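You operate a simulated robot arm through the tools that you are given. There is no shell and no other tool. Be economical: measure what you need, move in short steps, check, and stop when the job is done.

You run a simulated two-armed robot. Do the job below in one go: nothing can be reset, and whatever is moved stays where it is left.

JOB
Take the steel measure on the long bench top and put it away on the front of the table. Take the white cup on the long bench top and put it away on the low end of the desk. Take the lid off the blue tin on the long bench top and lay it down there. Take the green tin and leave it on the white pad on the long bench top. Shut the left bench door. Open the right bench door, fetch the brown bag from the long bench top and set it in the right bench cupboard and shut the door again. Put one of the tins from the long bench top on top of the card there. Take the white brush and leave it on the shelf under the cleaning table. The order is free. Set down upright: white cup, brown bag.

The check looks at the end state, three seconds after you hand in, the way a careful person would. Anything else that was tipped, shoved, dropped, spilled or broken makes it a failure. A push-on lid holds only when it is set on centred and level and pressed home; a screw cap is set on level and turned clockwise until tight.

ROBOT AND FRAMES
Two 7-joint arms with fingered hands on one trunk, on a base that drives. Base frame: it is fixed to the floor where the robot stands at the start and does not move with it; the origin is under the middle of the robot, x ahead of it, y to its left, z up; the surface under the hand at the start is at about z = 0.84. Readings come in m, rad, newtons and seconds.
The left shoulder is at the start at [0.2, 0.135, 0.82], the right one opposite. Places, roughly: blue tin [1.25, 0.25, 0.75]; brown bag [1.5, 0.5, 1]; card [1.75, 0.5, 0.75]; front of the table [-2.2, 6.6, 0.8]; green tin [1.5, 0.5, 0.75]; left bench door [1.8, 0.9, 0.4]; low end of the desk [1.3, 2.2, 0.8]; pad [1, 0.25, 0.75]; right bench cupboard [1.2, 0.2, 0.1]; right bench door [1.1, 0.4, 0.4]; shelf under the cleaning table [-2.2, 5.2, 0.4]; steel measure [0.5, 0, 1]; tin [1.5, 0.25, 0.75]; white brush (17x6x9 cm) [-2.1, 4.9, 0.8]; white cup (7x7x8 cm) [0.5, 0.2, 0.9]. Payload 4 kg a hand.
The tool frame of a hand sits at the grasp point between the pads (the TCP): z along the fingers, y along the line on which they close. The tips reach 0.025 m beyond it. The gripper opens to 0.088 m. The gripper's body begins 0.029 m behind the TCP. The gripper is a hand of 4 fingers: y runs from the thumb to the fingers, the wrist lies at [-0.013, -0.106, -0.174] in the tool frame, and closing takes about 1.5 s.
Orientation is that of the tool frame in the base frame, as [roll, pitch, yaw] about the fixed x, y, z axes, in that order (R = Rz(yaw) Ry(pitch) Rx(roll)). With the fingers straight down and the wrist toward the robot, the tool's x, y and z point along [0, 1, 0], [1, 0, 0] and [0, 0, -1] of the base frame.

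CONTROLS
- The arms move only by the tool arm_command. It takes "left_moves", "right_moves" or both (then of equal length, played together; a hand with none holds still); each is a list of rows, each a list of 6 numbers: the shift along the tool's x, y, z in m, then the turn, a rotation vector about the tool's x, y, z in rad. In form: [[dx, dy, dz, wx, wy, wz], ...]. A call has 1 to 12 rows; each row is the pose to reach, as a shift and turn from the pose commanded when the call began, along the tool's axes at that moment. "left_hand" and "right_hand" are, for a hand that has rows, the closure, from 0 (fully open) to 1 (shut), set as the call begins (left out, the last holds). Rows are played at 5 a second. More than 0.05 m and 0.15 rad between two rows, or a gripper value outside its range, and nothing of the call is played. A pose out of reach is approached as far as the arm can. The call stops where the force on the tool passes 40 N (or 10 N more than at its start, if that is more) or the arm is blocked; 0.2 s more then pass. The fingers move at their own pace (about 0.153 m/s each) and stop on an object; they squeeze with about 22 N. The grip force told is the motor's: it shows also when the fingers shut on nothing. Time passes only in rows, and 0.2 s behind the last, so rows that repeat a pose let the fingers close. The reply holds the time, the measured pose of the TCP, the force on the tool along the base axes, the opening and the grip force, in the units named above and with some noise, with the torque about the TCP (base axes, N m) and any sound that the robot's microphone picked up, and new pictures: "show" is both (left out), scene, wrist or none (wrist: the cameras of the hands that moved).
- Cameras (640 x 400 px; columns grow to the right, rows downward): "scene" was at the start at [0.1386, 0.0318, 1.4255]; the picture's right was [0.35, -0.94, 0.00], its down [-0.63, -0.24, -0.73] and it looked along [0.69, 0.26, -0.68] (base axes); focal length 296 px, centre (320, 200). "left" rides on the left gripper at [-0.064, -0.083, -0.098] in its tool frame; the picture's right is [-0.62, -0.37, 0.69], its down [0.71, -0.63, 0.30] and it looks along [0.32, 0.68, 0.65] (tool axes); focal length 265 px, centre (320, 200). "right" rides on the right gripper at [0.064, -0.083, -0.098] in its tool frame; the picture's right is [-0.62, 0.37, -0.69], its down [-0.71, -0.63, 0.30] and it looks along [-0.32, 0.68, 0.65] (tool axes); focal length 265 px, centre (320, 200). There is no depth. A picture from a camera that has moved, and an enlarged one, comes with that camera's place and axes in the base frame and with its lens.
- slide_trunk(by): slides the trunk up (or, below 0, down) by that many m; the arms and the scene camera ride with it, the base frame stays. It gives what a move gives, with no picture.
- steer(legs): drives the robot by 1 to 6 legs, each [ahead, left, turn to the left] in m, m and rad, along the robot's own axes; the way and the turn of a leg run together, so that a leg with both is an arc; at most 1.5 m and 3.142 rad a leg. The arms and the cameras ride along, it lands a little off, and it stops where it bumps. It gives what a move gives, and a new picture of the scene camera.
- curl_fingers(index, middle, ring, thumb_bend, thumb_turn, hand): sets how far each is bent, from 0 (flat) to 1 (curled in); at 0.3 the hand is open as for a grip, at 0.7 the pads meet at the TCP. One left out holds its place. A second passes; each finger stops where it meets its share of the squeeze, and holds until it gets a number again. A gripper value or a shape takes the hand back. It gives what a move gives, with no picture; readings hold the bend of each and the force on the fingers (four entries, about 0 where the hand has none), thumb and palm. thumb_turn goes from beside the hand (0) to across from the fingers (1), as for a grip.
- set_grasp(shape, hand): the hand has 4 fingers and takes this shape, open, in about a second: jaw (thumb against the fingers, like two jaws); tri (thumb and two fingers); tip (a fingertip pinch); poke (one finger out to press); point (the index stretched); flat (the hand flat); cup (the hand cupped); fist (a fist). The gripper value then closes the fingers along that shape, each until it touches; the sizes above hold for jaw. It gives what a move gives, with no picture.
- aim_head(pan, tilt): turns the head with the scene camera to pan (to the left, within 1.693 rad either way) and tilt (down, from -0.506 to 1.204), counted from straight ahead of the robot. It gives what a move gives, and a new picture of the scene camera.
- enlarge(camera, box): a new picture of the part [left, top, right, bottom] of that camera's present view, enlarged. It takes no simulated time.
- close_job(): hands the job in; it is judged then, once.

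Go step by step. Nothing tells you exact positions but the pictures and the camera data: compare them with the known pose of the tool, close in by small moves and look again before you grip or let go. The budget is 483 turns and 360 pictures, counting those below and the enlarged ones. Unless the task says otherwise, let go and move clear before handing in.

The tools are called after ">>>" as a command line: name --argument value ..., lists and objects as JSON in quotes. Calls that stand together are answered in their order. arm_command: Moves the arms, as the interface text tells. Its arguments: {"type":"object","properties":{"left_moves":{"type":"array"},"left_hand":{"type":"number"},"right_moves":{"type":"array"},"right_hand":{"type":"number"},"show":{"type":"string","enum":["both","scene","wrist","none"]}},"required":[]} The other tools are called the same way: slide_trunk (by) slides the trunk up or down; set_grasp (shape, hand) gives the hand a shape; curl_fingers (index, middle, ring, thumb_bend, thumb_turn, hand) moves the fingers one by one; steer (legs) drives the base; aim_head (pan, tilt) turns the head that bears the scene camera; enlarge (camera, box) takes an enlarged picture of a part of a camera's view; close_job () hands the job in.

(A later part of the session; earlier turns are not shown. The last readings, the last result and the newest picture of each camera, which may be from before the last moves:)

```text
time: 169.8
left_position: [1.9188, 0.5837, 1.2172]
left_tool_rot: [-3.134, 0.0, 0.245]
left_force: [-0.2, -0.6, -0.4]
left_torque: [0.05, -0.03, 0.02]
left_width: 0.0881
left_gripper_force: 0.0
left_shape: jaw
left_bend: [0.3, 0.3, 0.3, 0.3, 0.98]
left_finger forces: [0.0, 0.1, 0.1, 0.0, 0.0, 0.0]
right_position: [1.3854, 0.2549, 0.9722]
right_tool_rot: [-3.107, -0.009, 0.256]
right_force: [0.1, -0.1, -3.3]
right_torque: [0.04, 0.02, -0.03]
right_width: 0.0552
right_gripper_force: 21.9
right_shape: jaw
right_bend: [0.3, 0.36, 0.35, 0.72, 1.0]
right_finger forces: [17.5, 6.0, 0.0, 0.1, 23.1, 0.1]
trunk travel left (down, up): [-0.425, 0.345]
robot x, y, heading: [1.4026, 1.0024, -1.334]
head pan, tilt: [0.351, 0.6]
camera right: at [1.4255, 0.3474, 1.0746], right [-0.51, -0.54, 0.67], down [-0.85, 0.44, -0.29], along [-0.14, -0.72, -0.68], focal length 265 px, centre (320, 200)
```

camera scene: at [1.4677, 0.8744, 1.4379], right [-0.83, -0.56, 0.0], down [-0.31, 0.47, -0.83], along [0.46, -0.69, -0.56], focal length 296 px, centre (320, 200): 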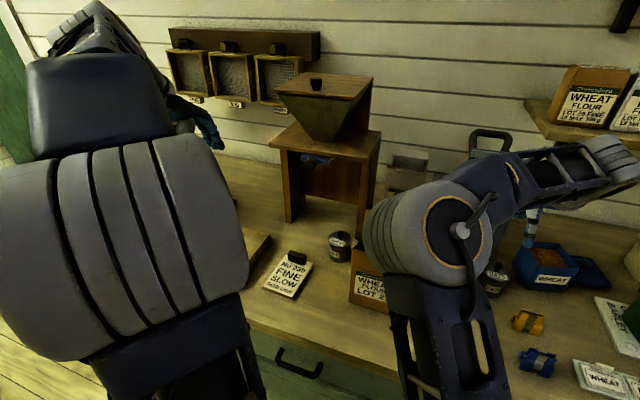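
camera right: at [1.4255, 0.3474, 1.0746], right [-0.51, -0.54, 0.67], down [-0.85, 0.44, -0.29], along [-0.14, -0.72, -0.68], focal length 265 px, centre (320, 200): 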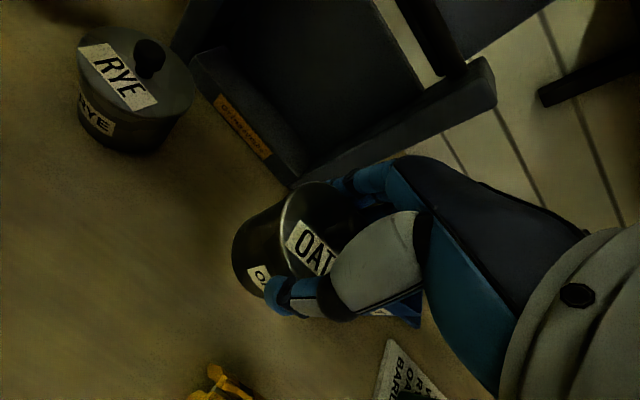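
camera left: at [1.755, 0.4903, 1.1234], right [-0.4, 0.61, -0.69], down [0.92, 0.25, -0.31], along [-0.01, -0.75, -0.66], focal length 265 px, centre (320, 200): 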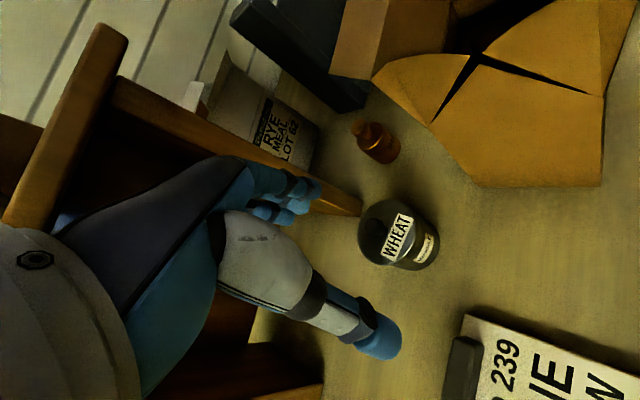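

Holding it. I raise it high and drive left to the card.

>>> arm_command --right_moves '[[0, -0.01, -0.045, 0, 0, 0], [0, -0.02, -0.09, 0, 0, 0], [0, -0.03, -0.135, 0, 0, 0], [0, -0.045, -0.18, 0, 0, 0], [0, -0.06, -0.225, 0, 0, 0], [0, -0.08, -0.265, 0, 0, 0], [0, -0.1, -0.28, 0, 0, 0]]' --show "none"

>>> steer --legs '[[-0.06, 0, 0], [0, 0.43, 0]]'

>>> enlarge --camera "right" --box '[0, 0, 640, 400]'

```text
time: 171.4
left_position: [1.9184, 0.5852, 1.2168]
left_tool_rot: [-3.132, 0.002, 0.244]
left_force: [0.6, 0.4, 0.2]
left_torque: [0.0, -0.01, 0.04]
left_width: 0.0877
left_gripper_force: 0.1
left_shape: jaw
left_bend: [0.3, 0.3, 0.3, 0.3, 0.98]
left_finger forces: [0.0, 0.0, 0.0, 0.1, 0.1, 0.0]
right_position: [1.3591, 0.3415, 1.2549]
right_tool_rot: [-3.108, -0.01, 0.256]
right_force: [0.5, 0.4, -2.7]
right_torque: [0.01, 0.01, 0.02]
right_width: 0.0552
right_gripper_force: 22.1
right_shape: jaw
right_bend: [0.3, 0.36, 0.35, 0.72, 1.0]
right_finger forces: [17.3, 5.8, 0.1, 0.1, 22.8, 0.0]
trunk travel left (down, up): [-0.425, 0.345]
robot x, y, heading: [1.4059, 1.0042, -1.328]
head pan, tilt: [0.351, 0.6]
```

```text
time: 174.7
left_position: [2.3327, 0.7445, 1.2167]
left_tool_rot: [-3.132, 0.001, 0.241]
left_force: [-0.3, 0.4, 0.4]
left_torque: [-0.02, 0.0, -0.03]
left_width: 0.0876
left_gripper_force: 0.1
left_shape: jaw
left_bend: [0.3, 0.3, 0.3, 0.3, 0.98]
left_finger forces: [0.0, 0.1, 0.1, 0.0, 0.0, 0.1]
right_position: [1.7727, 0.5022, 1.2548]
right_tool_rot: [-3.105, -0.01, 0.253]
right_force: [-0.1, -0.5, -3.4]
right_torque: [0.03, 0.03, -0.02]
right_width: 0.0552
right_gripper_force: 22.2
right_shape: jaw
right_bend: [0.3, 0.36, 0.35, 0.72, 1.0]
right_finger forces: [17.2, 5.8, 0.0, 0.0, 22.8, 0.1]
trunk travel left (down, up): [-0.425, 0.345]
robot x, y, heading: [1.8199, 1.1603, -1.336]
head pan, tilt: [0.351, 0.6]
camera scene: at [1.8832, 1.0363, 1.4379], right [-0.83, -0.55, 0.0], down [-0.31, 0.47, -0.82], along [0.46, -0.69, -0.57], focal length 296 px, centre (320, 200)
```

scene: 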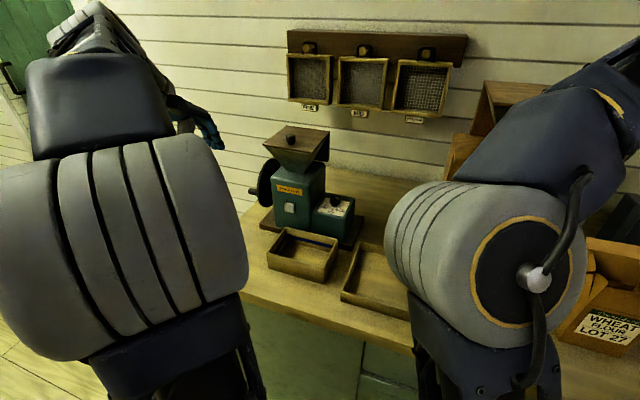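

```text
1.00 times, centred on (320, 200) of right (not enlarged: the box is as wide or as high as the picture)
camera zoom: at [1.8126, 0.5953, 1.3572], right [-0.51, -0.54, 0.67], down [-0.85, 0.44, -0.29], along [-0.14, -0.72, -0.68], focal length 265 px, centre (320, 200)
```

zoom: 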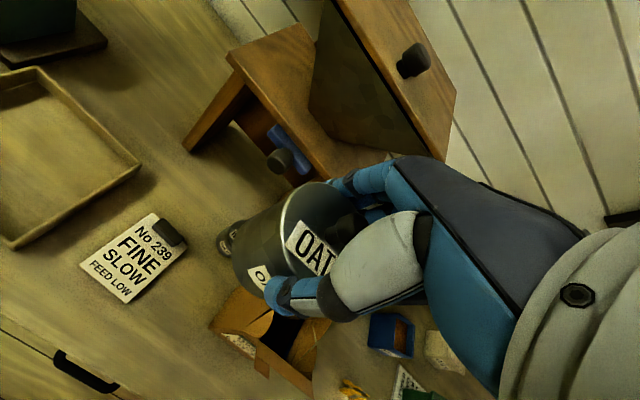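

>>> arm_command --right_moves '[[0.02, 0.002, 0.02, 0, 0, 0], [0.0434, 0.004, 0.045, 0, 0, 0], [0.0434, 0.004, 0.09, 0, 0, 0], [0.0434, 0.004, 0.135, 0, 0, 0], [0.0434, 0.004, 0.18, 0, 0, 0], [0.0434, 0.004, 0.225, 0, 0, 0], [0.0434, 0.004, 0.265, 0, 0, 0]]'

```text
time: 176.2
left_position: [2.3328, 0.7455, 1.2161]
left_tool_rot: [-3.131, 0.003, 0.239]
left_force: [-0.2, -1.0, 0.4]
left_torque: [-0.02, 0.01, -0.03]
left_width: 0.0876
left_gripper_force: 0.1
left_shape: jaw
left_bend: [0.3, 0.3, 0.3, 0.3, 0.98]
left_finger forces: [0.0, 0.0, 0.0, 0.0, 0.0, 0.0]
right_position: [1.8151, 0.5205, 0.9915]
right_tool_rot: [-3.106, -0.008, 0.251]
right_force: [0.1, -0.1, -2.5]
right_torque: [0.03, -0.03, -0.02]
right_width: 0.0553
right_gripper_force: 22.2
right_shape: jaw
right_bend: [0.31, 0.36, 0.35, 0.72, 1.0]
right_finger forces: [17.0, 5.7, 0.0, 0.0, 22.6, 0.1]
trunk travel left (down, up): [-0.425, 0.345]
robot x, y, heading: [1.8218, 1.1669, -1.338]
head pan, tilt: [0.351, 0.6]
camera scene: at [1.8833, 1.0364, 1.4379], right [-0.83, -0.55, 0.0], down [-0.31, 0.47, -0.83], along [0.46, -0.69, -0.56], focal length 296 px, centre (320, 200)
camera right: at [1.8558, 0.6124, 1.0927], right [-0.51, -0.53, 0.67], down [-0.85, 0.44, -0.29], along [-0.14, -0.72, -0.68], focal length 265 px, centre (320, 200)
```

scene: 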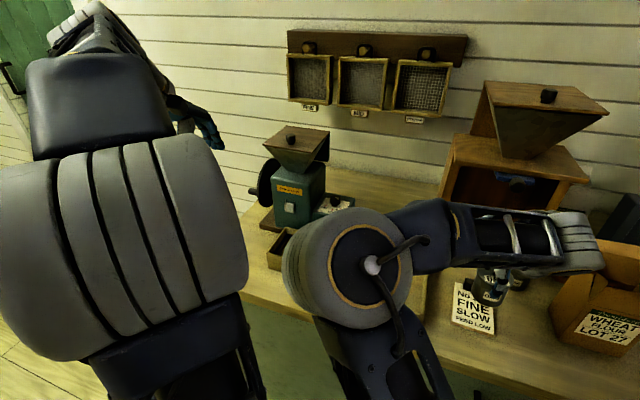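
right: 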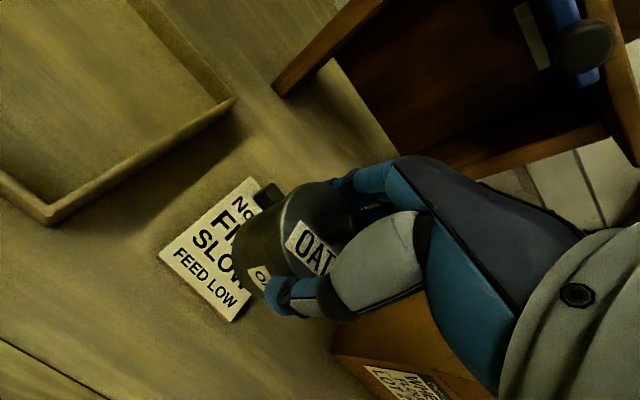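

>>> arm_command --right_moves '[[0.003, 0.0135, 0.02, 0, 0, 0], [0.003, 0.0135, 0.045, 0, 0, 0], [0.003, 0.0135, 0.065, 0, 0, 0]]' --show "wrist"

>>> enlarge --camera "scene" --box '[420, 240, 560, 350]'

```text
time: 177.1
left_position: [2.333, 0.745, 1.2167]
left_tool_rot: [-3.134, 0.002, 0.241]
left_force: [-0.1, -0.2, 0.4]
left_torque: [0.02, 0.04, 0.02]
left_width: 0.0877
left_gripper_force: 0.1
left_shape: jaw
left_bend: [0.3, 0.3, 0.3, 0.3, 0.98]
left_finger forces: [0.0, 0.0, 0.0, 0.0, 0.0, 0.0]
right_position: [1.822, 0.5088, 0.9272]
right_tool_rot: [-3.108, -0.009, 0.253]
right_force: [-0.3, 0.4, -2.8]
right_torque: [0.04, -0.03, -0.01]
right_width: 0.0552
right_gripper_force: 21.9
right_shape: jaw
right_bend: [0.31, 0.36, 0.35, 0.72, 1.0]
right_finger forces: [16.8, 5.7, 0.0, 0.0, 22.5, 0.0]
trunk travel left (down, up): [-0.425, 0.345]
robot x, y, heading: [1.8199, 1.1656, -1.337]
head pan, tilt: [0.351, 0.6]
camera right: at [1.8627, 0.6011, 1.0296], right [-0.51, -0.53, 0.67], down [-0.85, 0.44, -0.29], along [-0.14, -0.72, -0.68], focal length 265 px, centre (320, 200)
```

right: 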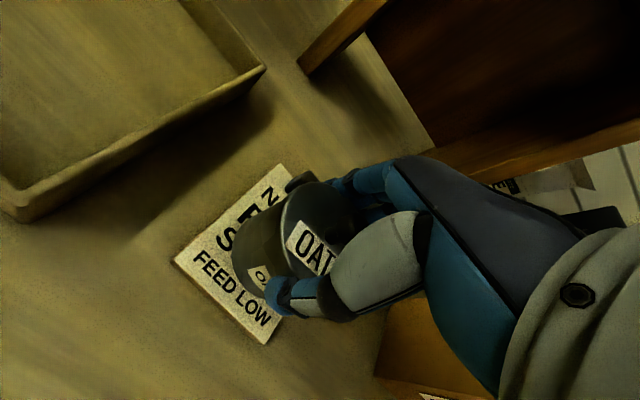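

```text
3.64 times, centred on (490, 295) of scene
camera zoom: at [1.8833, 1.0364, 1.4379], right [-0.83, -0.55, 0.0], down [-0.31, 0.47, -0.82], along [0.46, -0.69, -0.57], focal length 1077 px, centre (-298, -146)
```

zoom: 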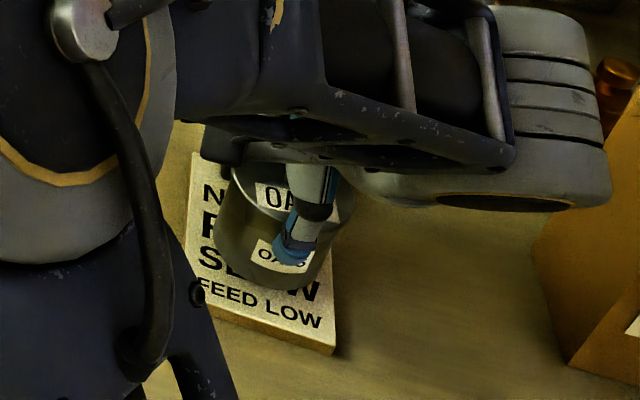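

>>> arm_command --right_moves '[[0, -0.007, 0.004, 0, 0, 0], [0, -0.007, 0.008, 0, 0, 0]]' --show "none"

>>> arm_command --right_moves '[[0, 0, 0.002, 0, 0, 0], [0, 0, 0.004, 0, 0, 0]]' --show "none"

>>> arm_command --right_moves '[[0, 0, 0.002, 0, 0, 0], [0, 0, 0.003, 0, 0, 0]]' --show "none"

```text
time: 177.7
left_position: [2.3321, 0.7454, 1.2161]
left_tool_rot: [-3.134, 0.003, 0.24]
left_force: [-0.3, 1.3, 0.5]
left_torque: [-0.02, -0.04, 0.01]
left_width: 0.0875
left_gripper_force: 0.1
left_shape: jaw
left_bend: [0.3, 0.3, 0.3, 0.3, 0.98]
left_finger forces: [0.1, 0.0, 0.0, 0.0, 0.1, 0.0]
right_position: [1.82, 0.515, 0.918]
right_tool_rot: [-3.107, -0.009, 0.252]
right_force: [0.3, -0.8, -2.7]
right_torque: [0.0, 0.01, 0.03]
right_width: 0.0552
right_gripper_force: 21.8
right_shape: jaw
right_bend: [0.31, 0.36, 0.35, 0.72, 1.0]
right_finger forces: [16.9, 5.8, 0.0, 0.0, 22.5, 0.1]
trunk travel left (down, up): [-0.425, 0.345]
robot x, y, heading: [1.8222, 1.168, -1.34]
head pan, tilt: [0.351, 0.6]
```

```text
time: 178.2
left_position: [2.3328, 0.7446, 1.2163]
left_tool_rot: [-3.133, 0.002, 0.241]
left_force: [-0.2, -0.2, 0.4]
left_torque: [-0.01, 0.01, -0.02]
left_width: 0.0877
left_gripper_force: 0.0
left_shape: jaw
left_bend: [0.3, 0.3, 0.3, 0.3, 0.98]
left_finger forces: [0.0, 0.1, 0.0, 0.1, 0.0, 0.0]
right_position: [1.8203, 0.517, 0.9149]
right_tool_rot: [-3.109, -0.01, 0.252]
right_force: [-0.5, -0.7, 0.1]
right_torque: [0.08, 0.0, -0.02]
right_width: 0.0552
right_gripper_force: 22.1
right_shape: jaw
right_bend: [0.31, 0.36, 0.35, 0.72, 1.0]
right_finger forces: [17.8, 5.8, 0.0, 0.0, 22.9, 0.0]
trunk travel left (down, up): [-0.425, 0.345]
robot x, y, heading: [1.8203, 1.1679, -1.335]
head pan, tilt: [0.351, 0.6]
```

```text
time: 178.8
left_position: [2.3332, 0.745, 1.2161]
left_tool_rot: [-3.133, 0.002, 0.241]
left_force: [-0.6, 0.8, 0.4]
left_torque: [0.01, 0.03, -0.03]
left_width: 0.0881
left_gripper_force: 0.1
left_shape: jaw
left_bend: [0.3, 0.3, 0.3, 0.3, 0.98]
left_finger forces: [0.1, 0.0, 0.1, 0.0, 0.1, 0.0]
right_position: [1.8204, 0.5157, 0.9114]
right_tool_rot: [-3.112, -0.009, 0.251]
right_force: [-0.6, -1.3, 21.2]
right_torque: [0.11, 0.03, -0.03]
right_width: 0.055
right_gripper_force: 22.3
right_shape: jaw
right_bend: [0.3, 0.36, 0.35, 0.72, 1.0]
right_finger forces: [21.3, 6.5, 0.0, 0.0, 24.6, 0.1]
trunk travel left (down, up): [-0.425, 0.345]
robot x, y, heading: [1.8188, 1.1657, -1.339]
head pan, tilt: [0.351, 0.6]
```

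Contact with the card. I ease off slightly, open, and lift straight up.

>>> arm_command --right_moves '[[0, 0, -0.003, 0, 0, 0], [0, 0, -0.003, 0, 0, 0], [0, 0, -0.003, 0, 0, 0], [0, 0, -0.003, 0, 0, 0], [0, 0, -0.003, 0, 0, 0], [0, 0, -0.03, 0, 0, 0], [0, 0, -0.07, 0, 0, 0], [0, 0, -0.115, 0, 0, 0]]' --right_hand 0

>>> enlarge --camera "scene" --box '[400, 220, 600, 360]'

```text
time: 180.7
left_position: [2.3316, 0.744, 1.2166]
left_tool_rot: [-3.133, 0.001, 0.239]
left_force: [0.4, 0.5, -0.4]
left_torque: [0.03, 0.0, -0.01]
left_width: 0.0876
left_gripper_force: 0.1
left_shape: jaw
left_bend: [0.3, 0.3, 0.3, 0.3, 0.98]
left_finger forces: [0.1, 0.0, 0.0, 0.0, 0.0, 0.0]
right_position: [1.8191, 0.5112, 1.0263]
right_tool_rot: [-3.105, -0.009, 0.249]
right_force: [0.2, 0.1, 0.4]
right_torque: [-0.01, -0.05, -0.01]
right_width: 0.0878
right_gripper_force: 0.1
right_shape: jaw
right_bend: [0.3, 0.3, 0.3, 0.3, 0.98]
right_finger forces: [0.1, 0.0, 0.0, 0.1, 0.0, 0.1]
trunk travel left (down, up): [-0.425, 0.345]
robot x, y, heading: [1.8245, 1.1658, -1.334]
head pan, tilt: [0.351, 0.6]
camera scene: at [1.8831, 1.0363, 1.4379], right [-0.83, -0.55, 0.0], down [-0.31, 0.47, -0.83], along [0.46, -0.69, -0.56], focal length 296 px, centre (320, 200)
camera right: at [1.8595, 0.604, 1.1277], right [-0.51, -0.53, 0.67], down [-0.85, 0.44, -0.29], along [-0.14, -0.72, -0.68], focal length 265 px, centre (320, 200)
```

scene: 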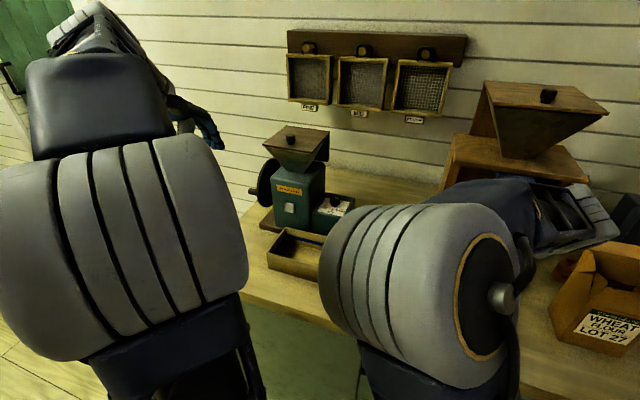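
right: 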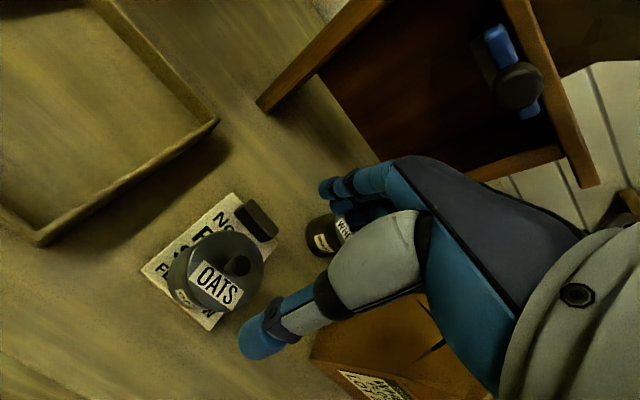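

```text
2.86 times, centred on (500, 290) of scene
camera zoom: at [1.8831, 1.0363, 1.4379], right [-0.83, -0.55, 0.0], down [-0.31, 0.47, -0.83], along [0.46, -0.69, -0.56], focal length 846 px, centre (-194, -57)
```

zoom: 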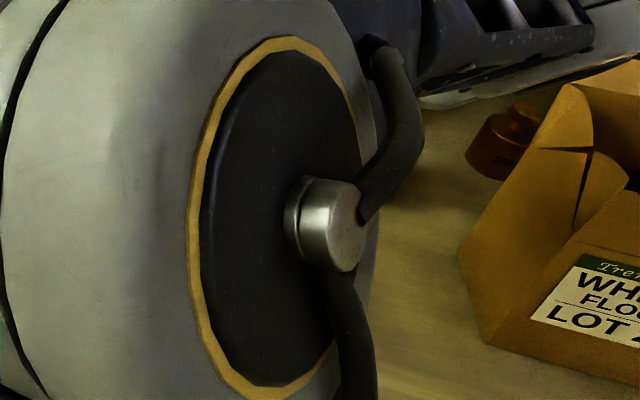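

The OATS tin stands on the card. Next is the bag; I check how wide the hand can open.

>>> curl_fingers --hand "right" --index 0 --middle 0 --ring 0 --thumb_bend 0

>>> enlarge --camera "right" --box '[160, 130, 480, 400]'

```text
time: 181.7
left_position: [2.3329, 0.7447, 1.2171]
left_tool_rot: [-3.133, 0.002, 0.241]
left_force: [0.2, -0.4, 0.0]
left_torque: [-0.02, -0.02, 0.0]
left_width: 0.0874
left_gripper_force: 0.0
left_shape: jaw
left_bend: [0.3, 0.3, 0.3, 0.3, 0.98]
left_finger forces: [0.1, 0.0, 0.0, 0.1, 0.1, 0.1]
right_position: [1.8195, 0.5126, 1.0249]
right_tool_rot: [-3.106, -0.008, 0.251]
right_force: [0.4, 0.3, 0.4]
right_torque: [0.02, -0.03, 0.02]
right_width: 0.1322
right_gripper_force: 0.0
right_shape: fingers
right_bend: [0.0, 0.0, 0.0, 0.0, 0.98]
right_finger forces: [0.0, 0.1, 0.0, 0.1, 0.0, 0.0]
trunk travel left (down, up): [-0.425, 0.345]
robot x, y, heading: [1.821, 1.1649, -1.334]
head pan, tilt: [0.351, 0.6]
```

```text
1.48 times, centred on (320, 265) of right
camera zoom: at [1.8598, 0.604, 1.1272], right [-0.51, -0.54, 0.67], down [-0.85, 0.44, -0.29], along [-0.14, -0.72, -0.68], focal length 393 px, centre (320, 104)
```

zoom: 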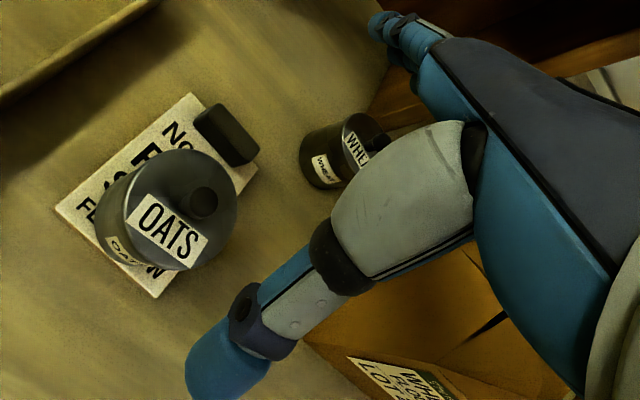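

Max opening 0.132 m. Plan: open the right door first. I retract the right hand and back away to stand left of the door's swing.

>>> arm_command --right_moves '[[0, 0, -0.04, 0, 0, 0], [0, 0, -0.08, 0, 0, 0], [0, -0.03, -0.11, 0, 0, 0], [0, -0.05, -0.14, 0, 0, 0]]' --right_hand 0 --show "none"

>>> steer --legs '[[-0.24, 0, 0], [0, -0.24, 0]]'

>>> aim_head --pan -0.1 --tilt 0.75

```text
time: 182.7
left_position: [2.3328, 0.7449, 1.217]
left_tool_rot: [-3.133, 0.002, 0.24]
left_force: [0.6, 0.3, 0.4]
left_torque: [0.04, -0.02, -0.01]
left_width: 0.0878
left_gripper_force: 0.0
left_shape: jaw
left_bend: [0.3, 0.3, 0.3, 0.3, 0.98]
left_finger forces: [0.0, 0.1, 0.1, 0.0, 0.1, 0.1]
right_position: [1.8059, 0.5556, 1.1675]
right_tool_rot: [-3.106, -0.007, 0.251]
right_force: [-1.0, 0.3, 0.3]
right_torque: [0.0, 0.0, 0.03]
right_width: 0.0879
right_gripper_force: 0.1
right_shape: jaw
right_bend: [0.3, 0.3, 0.3, 0.3, 0.98]
right_finger forces: [0.1, 0.0, 0.0, 0.1, 0.0, 0.1]
trunk travel left (down, up): [-0.425, 0.345]
robot x, y, heading: [1.8204, 1.1669, -1.335]
head pan, tilt: [0.351, 0.6]
```

```text
time: 185.8
left_position: [2.043, 0.9175, 1.217]
left_tool_rot: [-3.134, 0.002, 0.235]
left_force: [-0.1, 0.0, -0.1]
left_torque: [-0.03, 0.0, 0.02]
left_width: 0.0876
left_gripper_force: 0.1
left_shape: jaw
left_bend: [0.3, 0.3, 0.3, 0.3, 0.98]
left_finger forces: [0.0, 0.1, 0.0, 0.0, 0.0, 0.0]
right_position: [1.5144, 0.7292, 1.1669]
right_tool_rot: [-3.108, -0.009, 0.247]
right_force: [-0.1, -0.4, 0.0]
right_torque: [-0.02, 0.02, 0.0]
right_width: 0.0881
right_gripper_force: 0.0
right_shape: jaw
right_bend: [0.3, 0.3, 0.3, 0.3, 0.98]
right_finger forces: [0.1, 0.0, 0.0, 0.0, 0.0, 0.0]
trunk travel left (down, up): [-0.425, 0.345]
robot x, y, heading: [1.532, 1.3383, -1.339]
head pan, tilt: [0.351, 0.6]
camera scene: at [1.5945, 1.2101, 1.4379], right [-0.84, -0.55, 0.0], down [-0.31, 0.47, -0.83], along [0.45, -0.69, -0.56], focal length 296 px, centre (320, 200)
```

scene: 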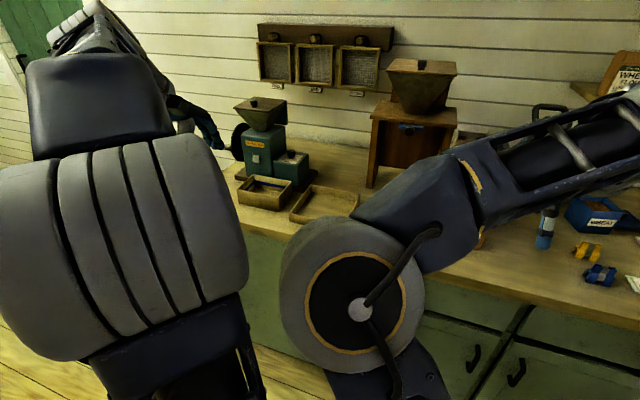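

```text
time: 186.7
left_position: [2.044, 0.9161, 1.2156]
left_tool_rot: [-3.134, 0.003, 0.235]
left_force: [1.1, 0.0, -0.2]
left_torque: [-0.01, 0.0, -0.06]
left_width: 0.0875
left_gripper_force: 0.0
left_shape: jaw
left_bend: [0.3, 0.3, 0.3, 0.3, 0.98]
left_finger forces: [0.0, 0.0, 0.0, 0.0, 0.1, 0.0]
right_position: [1.5144, 0.7292, 1.1675]
right_tool_rot: [-3.106, -0.009, 0.248]
right_force: [-0.1, -0.1, 0.1]
right_torque: [0.0, 0.04, -0.02]
right_width: 0.0881
right_gripper_force: 0.0
right_shape: jaw
right_bend: [0.3, 0.3, 0.3, 0.3, 0.98]
right_finger forces: [0.1, 0.0, 0.0, 0.0, 0.1, 0.1]
trunk travel left (down, up): [-0.425, 0.345]
robot x, y, heading: [1.5325, 1.3393, -1.338]
head pan, tilt: [-0.099, 0.75]
camera scene: at [1.5569, 1.2018, 1.4251], right [-0.99, -0.13, 0.0], down [-0.09, 0.68, -0.73], along [0.1, -0.73, -0.68], focal length 296 px, centre (320, 200)
```

scene: 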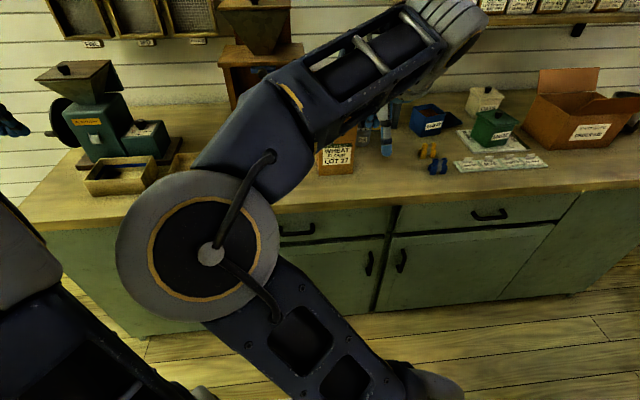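

>>> enlarge --camera "scene" --box '[270, 170, 570, 330]'

```text
2.13 times, centred on (420, 250) of scene
camera zoom: at [1.5569, 1.2018, 1.4251], right [-0.99, -0.13, 0.0], down [-0.09, 0.68, -0.73], along [0.1, -0.73, -0.68], focal length 632 px, centre (107, 93)
```

zoom: 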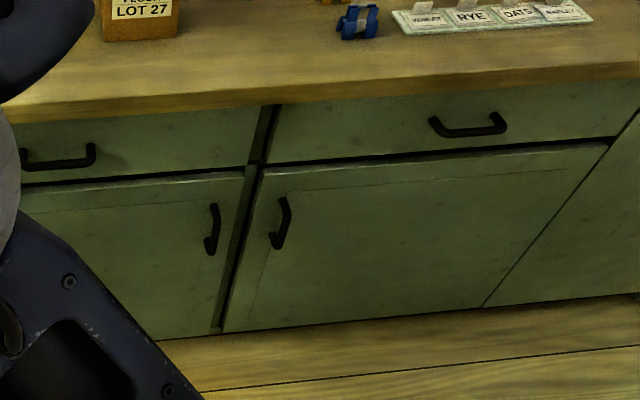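

Left door is shut flush. The right door handle is at about [1.349, 0.515, 0.505]. I lower the trunk so the right hand can work at that height.

>>> slide_trunk --by -0.35

>>> arm_command --right_moves '[[-0.02, 0, 0, -0.13, 0, 0], [-0.05, 0, 0.01, -0.26, 0, 0], [-0.08, 0, 0.02, -0.39, 0, 0], [-0.11, 0, 0.03, -0.52, 0, 0], [-0.14, 0, 0.04, -0.65, 0, 0], [-0.16, 0, 0.06, -0.78, 0, 0], [-0.18, 0, 0.08, -0.91, 0, 0], [-0.19, 0, 0.1, -1.04, 0, 0], [-0.2, 0, 0.12, -1.17, 0, 0], [-0.2, 0, 0.14, -1.3, 0, 0], [-0.2, 0, 0.16, -1.4, 0, 0]]' --right_hand 0

```text
time: 190.1
left_position: [2.0423, 0.9167, 0.8666]
left_tool_rot: [-3.133, 0.003, 0.235]
left_force: [0.1, 0.1, -0.6]
left_torque: [0.0, 0.01, 0.0]
left_width: 0.0877
left_gripper_force: 0.0
left_shape: jaw
left_bend: [0.3, 0.3, 0.3, 0.3, 0.98]
left_finger forces: [0.0, 0.1, 0.1, 0.0, 0.1, 0.0]
right_position: [1.5154, 0.7293, 0.817]
right_tool_rot: [-3.106, -0.008, 0.247]
right_force: [-0.2, 0.6, 0.7]
right_torque: [-0.02, 0.01, -0.01]
right_width: 0.0879
right_gripper_force: 0.1
right_shape: jaw
right_bend: [0.3, 0.3, 0.3, 0.3, 0.98]
right_finger forces: [0.0, 0.0, 0.0, 0.1, 0.1, 0.0]
trunk travel left (down, up): [-0.075, 0.695]
robot x, y, heading: [1.5311, 1.3426, -1.332]
head pan, tilt: [-0.099, 0.75]
```

```text
time: 192.5
left_position: [2.0424, 0.9173, 0.8669]
left_tool_rot: [-3.132, 0.001, 0.238]
left_force: [0.3, 0.4, 0.0]
left_torque: [0.01, -0.03, -0.01]
left_width: 0.0878
left_gripper_force: 0.1
left_shape: jaw
left_bend: [0.3, 0.3, 0.3, 0.3, 0.98]
left_finger forces: [0.0, 0.0, 0.1, 0.0, 0.0, 0.0]
right_position: [1.3198, 0.6844, 0.6566]
right_tool_rot: [1.774, -0.008, 0.244]
right_force: [0.7, -0.7, 0.2]
right_torque: [0.0, -0.03, 0.0]
right_width: 0.088
right_gripper_force: 0.0
right_shape: jaw
right_bend: [0.3, 0.3, 0.3, 0.3, 0.98]
right_finger forces: [0.0, 0.1, 0.0, 0.0, 0.1, 0.0]
trunk travel left (down, up): [-0.075, 0.695]
robot x, y, heading: [1.5291, 1.3404, -1.34]
head pan, tilt: [-0.099, 0.75]
camera scene: at [1.5569, 1.2018, 1.075], right [-0.99, -0.13, 0.0], down [-0.09, 0.68, -0.73], along [0.1, -0.72, -0.68], focal length 296 px, centre (320, 200)
camera right: at [1.3546, 0.8105, 0.5959], right [-0.75, 0.43, 0.5], down [-0.65, -0.34, -0.68], along [-0.13, -0.84, 0.53], focal length 265 px, centre (320, 200)
```

scene: 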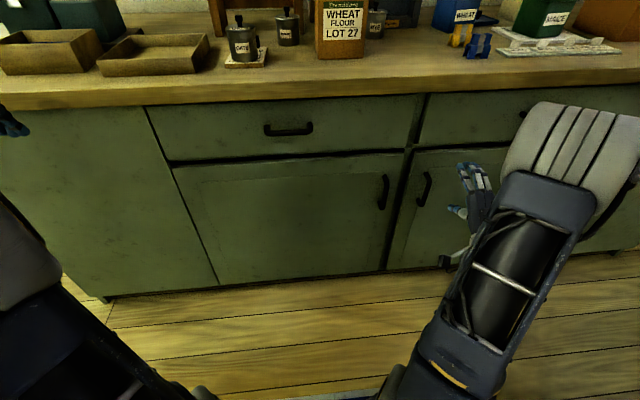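
right: 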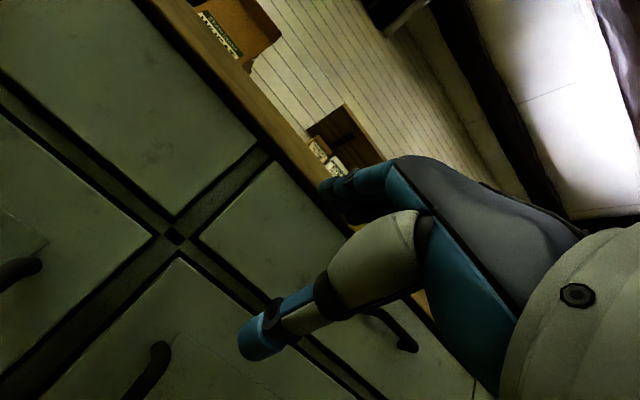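

>>> arm_command --right_moves '[[0, 0, 0, 0, 0, 0.143], [0, 0, 0, 0, 0, 0.286], [0, 0, 0, 0, 0, 0.429], [0, 0, 0, 0, 0, 0.572], [0, 0, 0, 0, 0, 0.715], [0, -0.02, 0, 0, 0, 0.858], [0, -0.04, 0, 0, 0, 1.0], [0, -0.06, 0, 0, 0, 1.143], [0, -0.08, 0, 0, 0, 1.286], [0, -0.1, 0, 0, 0, 1.43], [0, -0.12, 0, 0, 0, 1.57]]'

```text
time: 194.9
left_position: [2.0436, 0.9171, 0.8667]
left_tool_rot: [-3.133, 0.001, 0.236]
left_force: [0.7, 0.0, -1.2]
left_torque: [0.02, 0.01, 0.0]
left_width: 0.0877
left_gripper_force: 0.0
left_shape: jaw
left_bend: [0.3, 0.3, 0.3, 0.3, 0.98]
left_finger forces: [0.1, 0.0, 0.0, 0.0, 0.0, 0.0]
right_position: [1.3028, 0.6743, 0.5283]
right_tool_rot: [-3.088, -1.368, -1.378]
right_force: [-0.2, 0.2, -0.6]
right_torque: [0.02, 0.01, 0.02]
right_width: 0.0878
right_gripper_force: 0.1
right_shape: jaw
right_bend: [0.3, 0.3, 0.3, 0.3, 0.98]
right_finger forces: [0.0, 0.0, 0.0, 0.0, 0.1, 0.0]
right hand out of reach, approached as far as the arm can: row 4, 5, 6, 7, 8, 9, 10, 11
trunk travel left (down, up): [-0.075, 0.695]
robot x, y, heading: [1.5336, 1.3441, -1.337]
head pan, tilt: [-0.099, 0.75]
camera scene: at [1.5568, 1.2018, 1.075], right [-0.99, -0.13, 0.0], down [-0.09, 0.68, -0.73], along [0.1, -0.72, -0.68], focal length 296 px, centre (320, 200)
camera right: at [1.3616, 0.7745, 0.6128], right [-0.55, 0.69, -0.47], down [0.66, 0.01, -0.75], along [-0.52, -0.72, -0.46], focal length 265 px, centre (320, 200)
```

scene: 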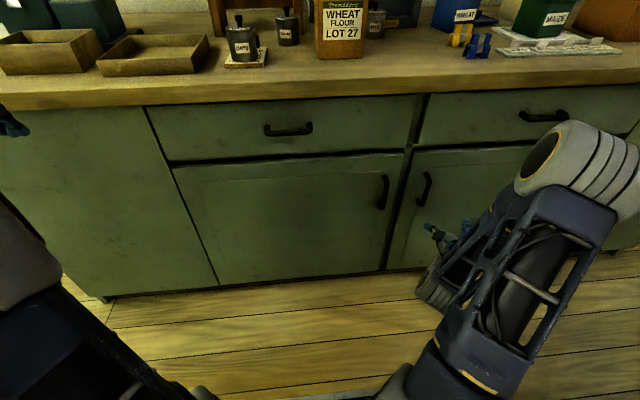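
right: 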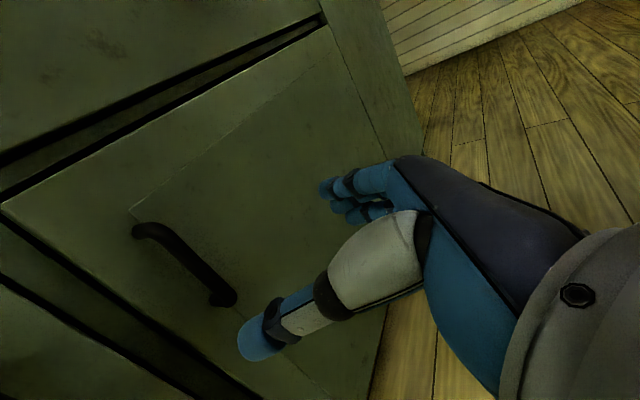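

The handle bar is at about [1.342, 0.513], z 0.46–0.56. I move the hand straight toward it.

>>> arm_command --right_moves '[[0.003, 0, 0.04, 0, 0, 0], [0.007, 0.001, 0.08, 0, 0, 0], [0.01, 0.0015, 0.115, 0, 0, 0]]' --show "wrist"

```text
time: 195.7
left_position: [2.0425, 0.9166, 0.8666]
left_tool_rot: [-3.133, 0.003, 0.235]
left_force: [0.2, 0.0, 0.0]
left_torque: [0.03, -0.01, -0.01]
left_width: 0.0875
left_gripper_force: 0.0
left_shape: jaw
left_bend: [0.3, 0.3, 0.3, 0.3, 0.98]
left_finger forces: [0.0, 0.0, 0.1, 0.0, 0.0, 0.0]
right_position: [1.3304, 0.5616, 0.5148]
right_tool_rot: [-3.1, -1.364, -1.365]
right_force: [-0.4, -0.1, -0.1]
right_torque: [0.01, 0.02, -0.01]
right_width: 0.0879
right_gripper_force: 0.0
right_shape: jaw
right_bend: [0.3, 0.3, 0.3, 0.3, 0.98]
right_finger forces: [0.1, 0.1, 0.0, 0.0, 0.0, 0.0]
trunk travel left (down, up): [-0.075, 0.695]
robot x, y, heading: [1.5307, 1.3423, -1.347]
head pan, tilt: [-0.099, 0.75]
camera right: at [1.3884, 0.6619, 0.5975], right [-0.55, 0.69, -0.47], down [0.65, 0.01, -0.76], along [-0.52, -0.72, -0.46], focal length 265 px, centre (320, 200)
```

right: 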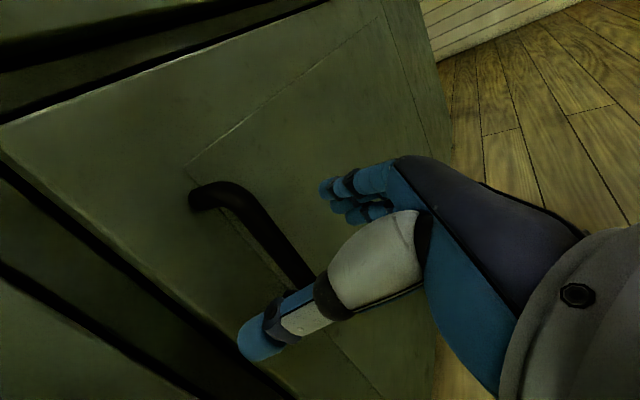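

>>> arm_command --right_moves '[[0.002, 0, 0.02, 0, 0, 0], [0.004, 0, 0.04, 0, 0, 0]]' --show "none"

>>> arm_command --right_moves '[[0, 0, 0, 0, 0, 0], [0, 0, 0, 0, 0, 0], [0, 0, 0, 0, 0, 0], [0, 0, 0, 0, 0, 0], [0, 0, 0, 0, 0, 0], [0, 0, 0, 0, 0, 0]]' --right_hand 1 --show "wrist"

```text
time: 196.3
left_position: [2.0422, 0.9178, 0.8665]
left_tool_rot: [-3.133, 0.002, 0.235]
left_force: [-0.3, -0.1, 0.4]
left_torque: [-0.01, 0.0, 0.01]
left_width: 0.0875
left_gripper_force: 0.1
left_shape: jaw
left_bend: [0.3, 0.3, 0.3, 0.3, 0.98]
left_finger forces: [0.0, 0.0, 0.0, 0.0, 0.1, 0.0]
right_position: [1.3385, 0.5235, 0.5091]
right_tool_rot: [-3.102, -1.366, -1.362]
right_force: [1.1, 8.9, 0.7]
right_torque: [0.03, 0.06, -0.32]
right_width: 0.0873
right_gripper_force: 0.1
right_shape: jaw
right_bend: [0.3, 0.3, 0.3, 0.3, 0.98]
right_finger forces: [1.6, 6.3, 0.0, 0.0, 0.0, 0.0]
trunk travel left (down, up): [-0.075, 0.695]
robot x, y, heading: [1.534, 1.3427, -1.34]
head pan, tilt: [-0.099, 0.75]
```

```text
time: 197.7
left_position: [2.0433, 0.9171, 0.8663]
left_tool_rot: [-3.132, 0.002, 0.236]
left_force: [-0.5, 0.3, 0.0]
left_torque: [0.02, -0.03, -0.03]
left_width: 0.0878
left_gripper_force: 0.0
left_shape: jaw
left_bend: [0.3, 0.3, 0.3, 0.3, 0.98]
left_finger forces: [0.0, 0.0, 0.0, 0.0, 0.0, 0.0]
right_position: [1.3403, 0.5241, 0.5108]
right_tool_rot: [-3.098, -1.363, -1.366]
right_force: [6.5, 18.4, -4.7]
right_torque: [0.1, -0.04, -0.3]
right_width: 0.0157
right_gripper_force: 22.0
right_shape: jaw
right_bend: [0.76, 0.74, 0.61, 0.81, 1.0]
right_finger forces: [23.8, 0.0, 0.0, 0.1, 13.0, 0.1]
trunk travel left (down, up): [-0.075, 0.695]
robot x, y, heading: [1.5308, 1.3376, -1.338]
head pan, tilt: [-0.099, 0.75]
camera right: at [1.3985, 0.6235, 0.5938], right [-0.55, 0.69, -0.47], down [0.65, 0.01, -0.76], along [-0.52, -0.72, -0.46], focal length 265 px, centre (320, 200)
```

right: 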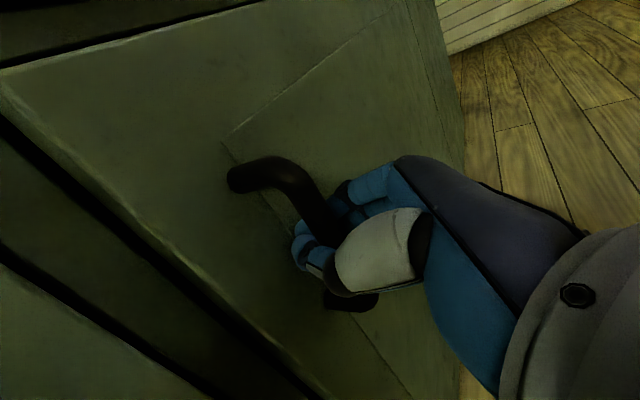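

Gripped. I pull the door open along its arc for the first ~16°.

>>> arm_command --right_moves '[[-0.004, 0.002, -0.019, 0, 0, 0], [-0.0079, 0.0038, -0.0384, 0, 0, 0], [-0.0117, 0.007, -0.057, 0, 0, 0], [-0.0156, 0.0103, -0.0764, 0, 0, 0], [-0.0195, 0.015, -0.095, 0, 0, 0], [-0.0233, 0.0194, -0.1139, 0, 0, 0], [-0.0307, 0.0313, -0.1507, 0, 0, 0]]'

```text
time: 199.3
left_position: [2.0424, 0.9166, 0.8652]
left_tool_rot: [-3.132, 0.002, 0.236]
left_force: [-0.3, -0.1, 0.5]
left_torque: [0.04, -0.04, -0.02]
left_width: 0.0877
left_gripper_force: 0.1
left_shape: jaw
left_bend: [0.3, 0.3, 0.3, 0.3, 0.98]
left_finger forces: [0.1, 0.0, 0.0, 0.0, 0.1, 0.0]
right_position: [1.2718, 0.6645, 0.5109]
right_tool_rot: [-3.101, -1.364, -1.365]
right_force: [10.6, 7.1, -3.1]
right_torque: [-0.02, 0.0, -0.13]
right_width: 0.0147
right_gripper_force: 21.9
right_shape: jaw
right_bend: [0.75, 0.74, 0.61, 0.81, 1.0]
right_finger forces: [0.1, 0.0, 0.0, 0.1, 10.0, 0.0]
trunk travel left (down, up): [-0.075, 0.695]
robot x, y, heading: [1.5331, 1.3406, -1.331]
head pan, tilt: [-0.099, 0.75]
camera scene: at [1.5569, 1.2018, 1.075], right [-0.99, -0.13, 0.0], down [-0.09, 0.68, -0.73], along [0.1, -0.72, -0.68], focal length 296 px, centre (320, 200)
camera right: at [1.3306, 0.7651, 0.5958], right [-0.55, 0.69, -0.47], down [0.65, 0.01, -0.76], along [-0.52, -0.72, -0.46], focal length 265 px, centre (320, 200)
```

scene: 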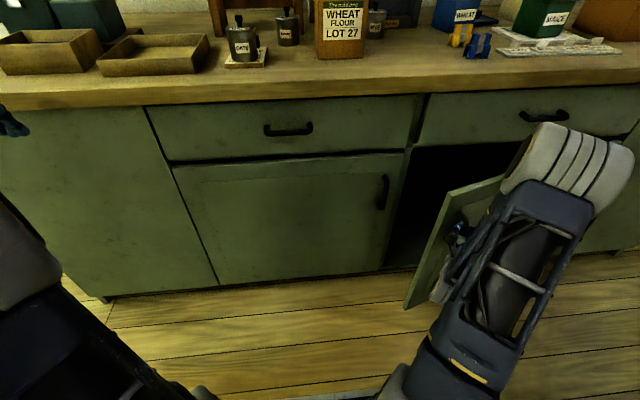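
right: 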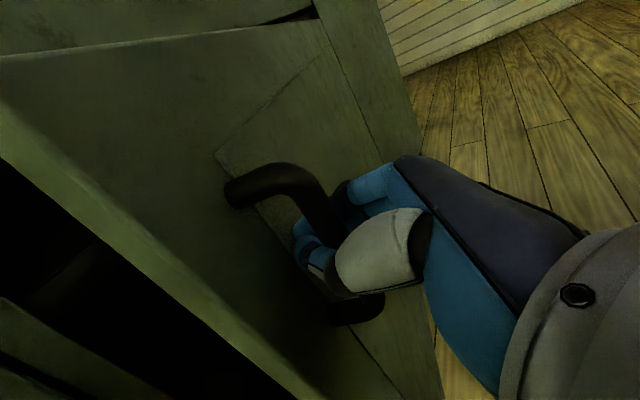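

>>> arm_command --right_moves '[[-0.0036, 0.007, -0.018, 0, 0, 0], [-0.0073, 0.0144, -0.0359, 0, 0, 0], [-0.011, 0.022, -0.053, 0, 0, 0], [-0.0142, 0.0313, -0.0707, 0, 0, 0]]' --show "scene"

```text
time: 200.3
left_position: [2.0435, 0.9163, 0.8668]
left_tool_rot: [-3.133, 0.002, 0.236]
left_force: [-0.4, -1.3, -0.1]
left_torque: [-0.01, -0.04, -0.01]
left_width: 0.0875
left_gripper_force: 0.2
left_shape: jaw
left_bend: [0.3, 0.3, 0.3, 0.3, 0.98]
left_finger forces: [0.0, 0.0, 0.0, 0.0, 0.0, 0.0]
right_position: [1.2217, 0.7258, 0.51]
right_tool_rot: [-3.095, -1.365, -1.369]
right_force: [6.8, 5.9, 0.2]
right_torque: [-0.02, 0.02, -0.14]
right_width: 0.0139
right_gripper_force: 22.2
right_shape: jaw
right_bend: [0.75, 0.74, 0.61, 0.81, 1.0]
right_finger forces: [0.0, 0.0, 0.0, 0.0, 7.2, 0.0]
trunk travel left (down, up): [-0.075, 0.695]
robot x, y, heading: [1.5262, 1.3391, -1.334]
head pan, tilt: [-0.099, 0.75]
camera scene: at [1.5569, 1.2019, 1.0751], right [-0.99, -0.13, 0.0], down [-0.09, 0.68, -0.73], along [0.1, -0.72, -0.68], focal length 296 px, centre (320, 200)
```

scene: 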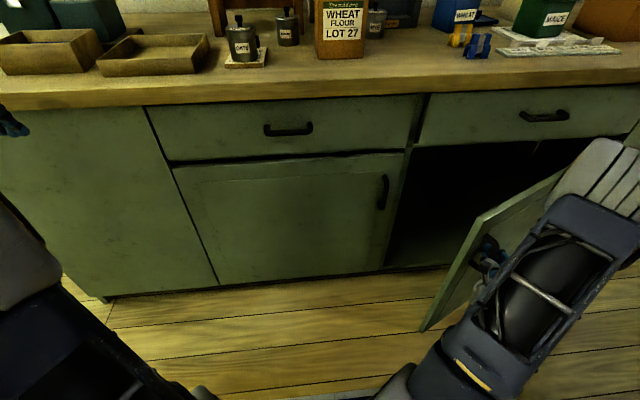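

>>> arm_command --right_moves '[[-0.0034, 0.0097, -0.0168, 0, 0, 0], [-0.0067, 0.0195, -0.0336, 0, 0, 0], [-0.01, 0.03, -0.05, 0, 0, 0], [-0.0131, 0.0411, -0.0658, 0, 0, 0], [-0.0192, 0.0651, -0.0964, 0, 0, 0]]' --show "scene"

```text
time: 201.5
left_position: [2.0427, 0.9166, 0.8669]
left_tool_rot: [-3.133, 0.001, 0.237]
left_force: [0.7, -0.1, 0.0]
left_torque: [-0.01, 0.02, 0.0]
left_width: 0.0875
left_gripper_force: 0.0
left_shape: jaw
left_bend: [0.3, 0.3, 0.3, 0.3, 0.98]
left_finger forces: [0.0, 0.0, 0.0, 0.0, 0.1, 0.1]
right_position: [1.1357, 0.8052, 0.5099]
right_tool_rot: [-3.111, -1.364, -1.353]
right_force: [0.5, 0.6, 0.2]
right_torque: [0.02, 0.01, 0.04]
right_width: 0.0129
right_gripper_force: 21.8
right_shape: jaw
right_bend: [0.75, 0.74, 0.61, 0.8, 1.0]
right_finger forces: [0.0, 0.1, 0.0, 0.0, 0.1, 0.0]
right hand out of reach, approached as far as the arm can: row 1, 2
trunk travel left (down, up): [-0.075, 0.695]
robot x, y, heading: [1.535, 1.3411, -1.338]
head pan, tilt: [-0.099, 0.75]
camera scene: at [1.5568, 1.2017, 1.075], right [-0.99, -0.13, 0.0], down [-0.09, 0.68, -0.73], along [0.1, -0.72, -0.68], focal length 296 px, centre (320, 200)
```

scene: 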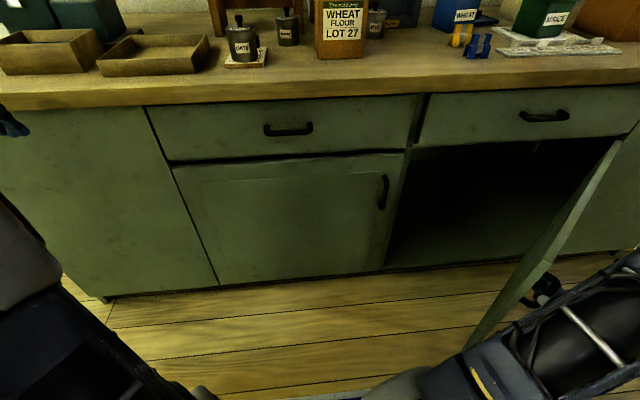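

>>> arm_command --right_moves '[[-0.003, 0.013, -0.0145, 0, 0, 0], [-0.0057, 0.026, -0.029, 0, 0, 0], [-0.0083, 0.04, -0.043, 0, 0, 0], [-0.011, 0.0541, -0.056, 0, 0, 0], [-0.0159, 0.0841, -0.0811, 0, 0, 0], [-0.0203, 0.1157, -0.1041, 0, 0, 0]]'

```text
time: 202.9
left_position: [2.0432, 0.9178, 0.866]
left_tool_rot: [-3.133, 0.002, 0.236]
left_force: [0.4, -0.9, 1.0]
left_torque: [-0.02, 0.05, -0.03]
left_width: 0.0876
left_gripper_force: 0.0
left_shape: jaw
left_bend: [0.3, 0.3, 0.3, 0.3, 0.98]
left_finger forces: [0.0, 0.0, 0.1, 0.1, 0.0, 0.0]
right_position: [0.9993, 0.8799, 0.5104]
right_tool_rot: [-3.093, -1.367, -1.371]
right_force: [0.1, 0.2, 0.5]
right_torque: [-0.01, 0.01, -0.01]
right_width: 0.0123
right_gripper_force: 22.3
right_shape: jaw
right_bend: [0.75, 0.74, 0.61, 0.79, 1.0]
right_finger forces: [0.0, 0.0, 0.0, 0.0, 0.1, 0.0]
trunk travel left (down, up): [-0.075, 0.695]
robot x, y, heading: [1.5323, 1.3432, -1.338]
head pan, tilt: [-0.099, 0.75]
camera scene: at [1.5568, 1.2018, 1.075], right [-0.99, -0.13, 0.0], down [-0.09, 0.68, -0.73], along [0.1, -0.72, -0.68], focal length 296 px, centre (320, 200)
camera right: at [1.058, 0.98, 0.595], right [-0.55, 0.69, -0.47], down [0.66, 0.01, -0.76], along [-0.52, -0.72, -0.46], focal length 265 px, centre (320, 200)
```

scene: 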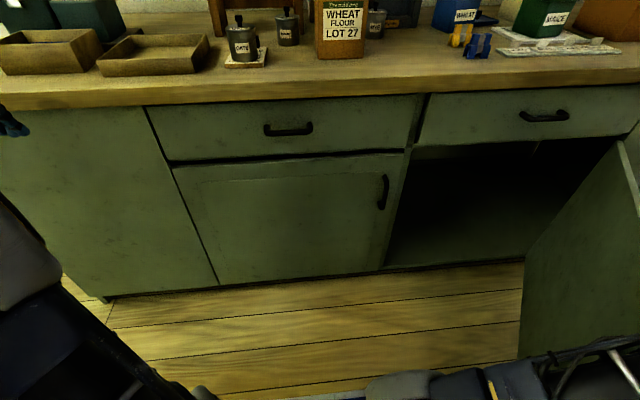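
right: 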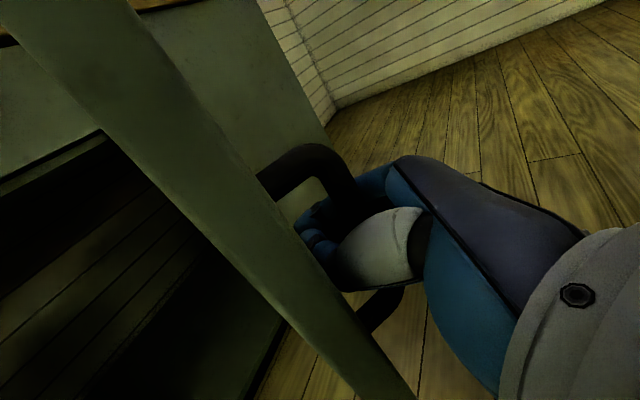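

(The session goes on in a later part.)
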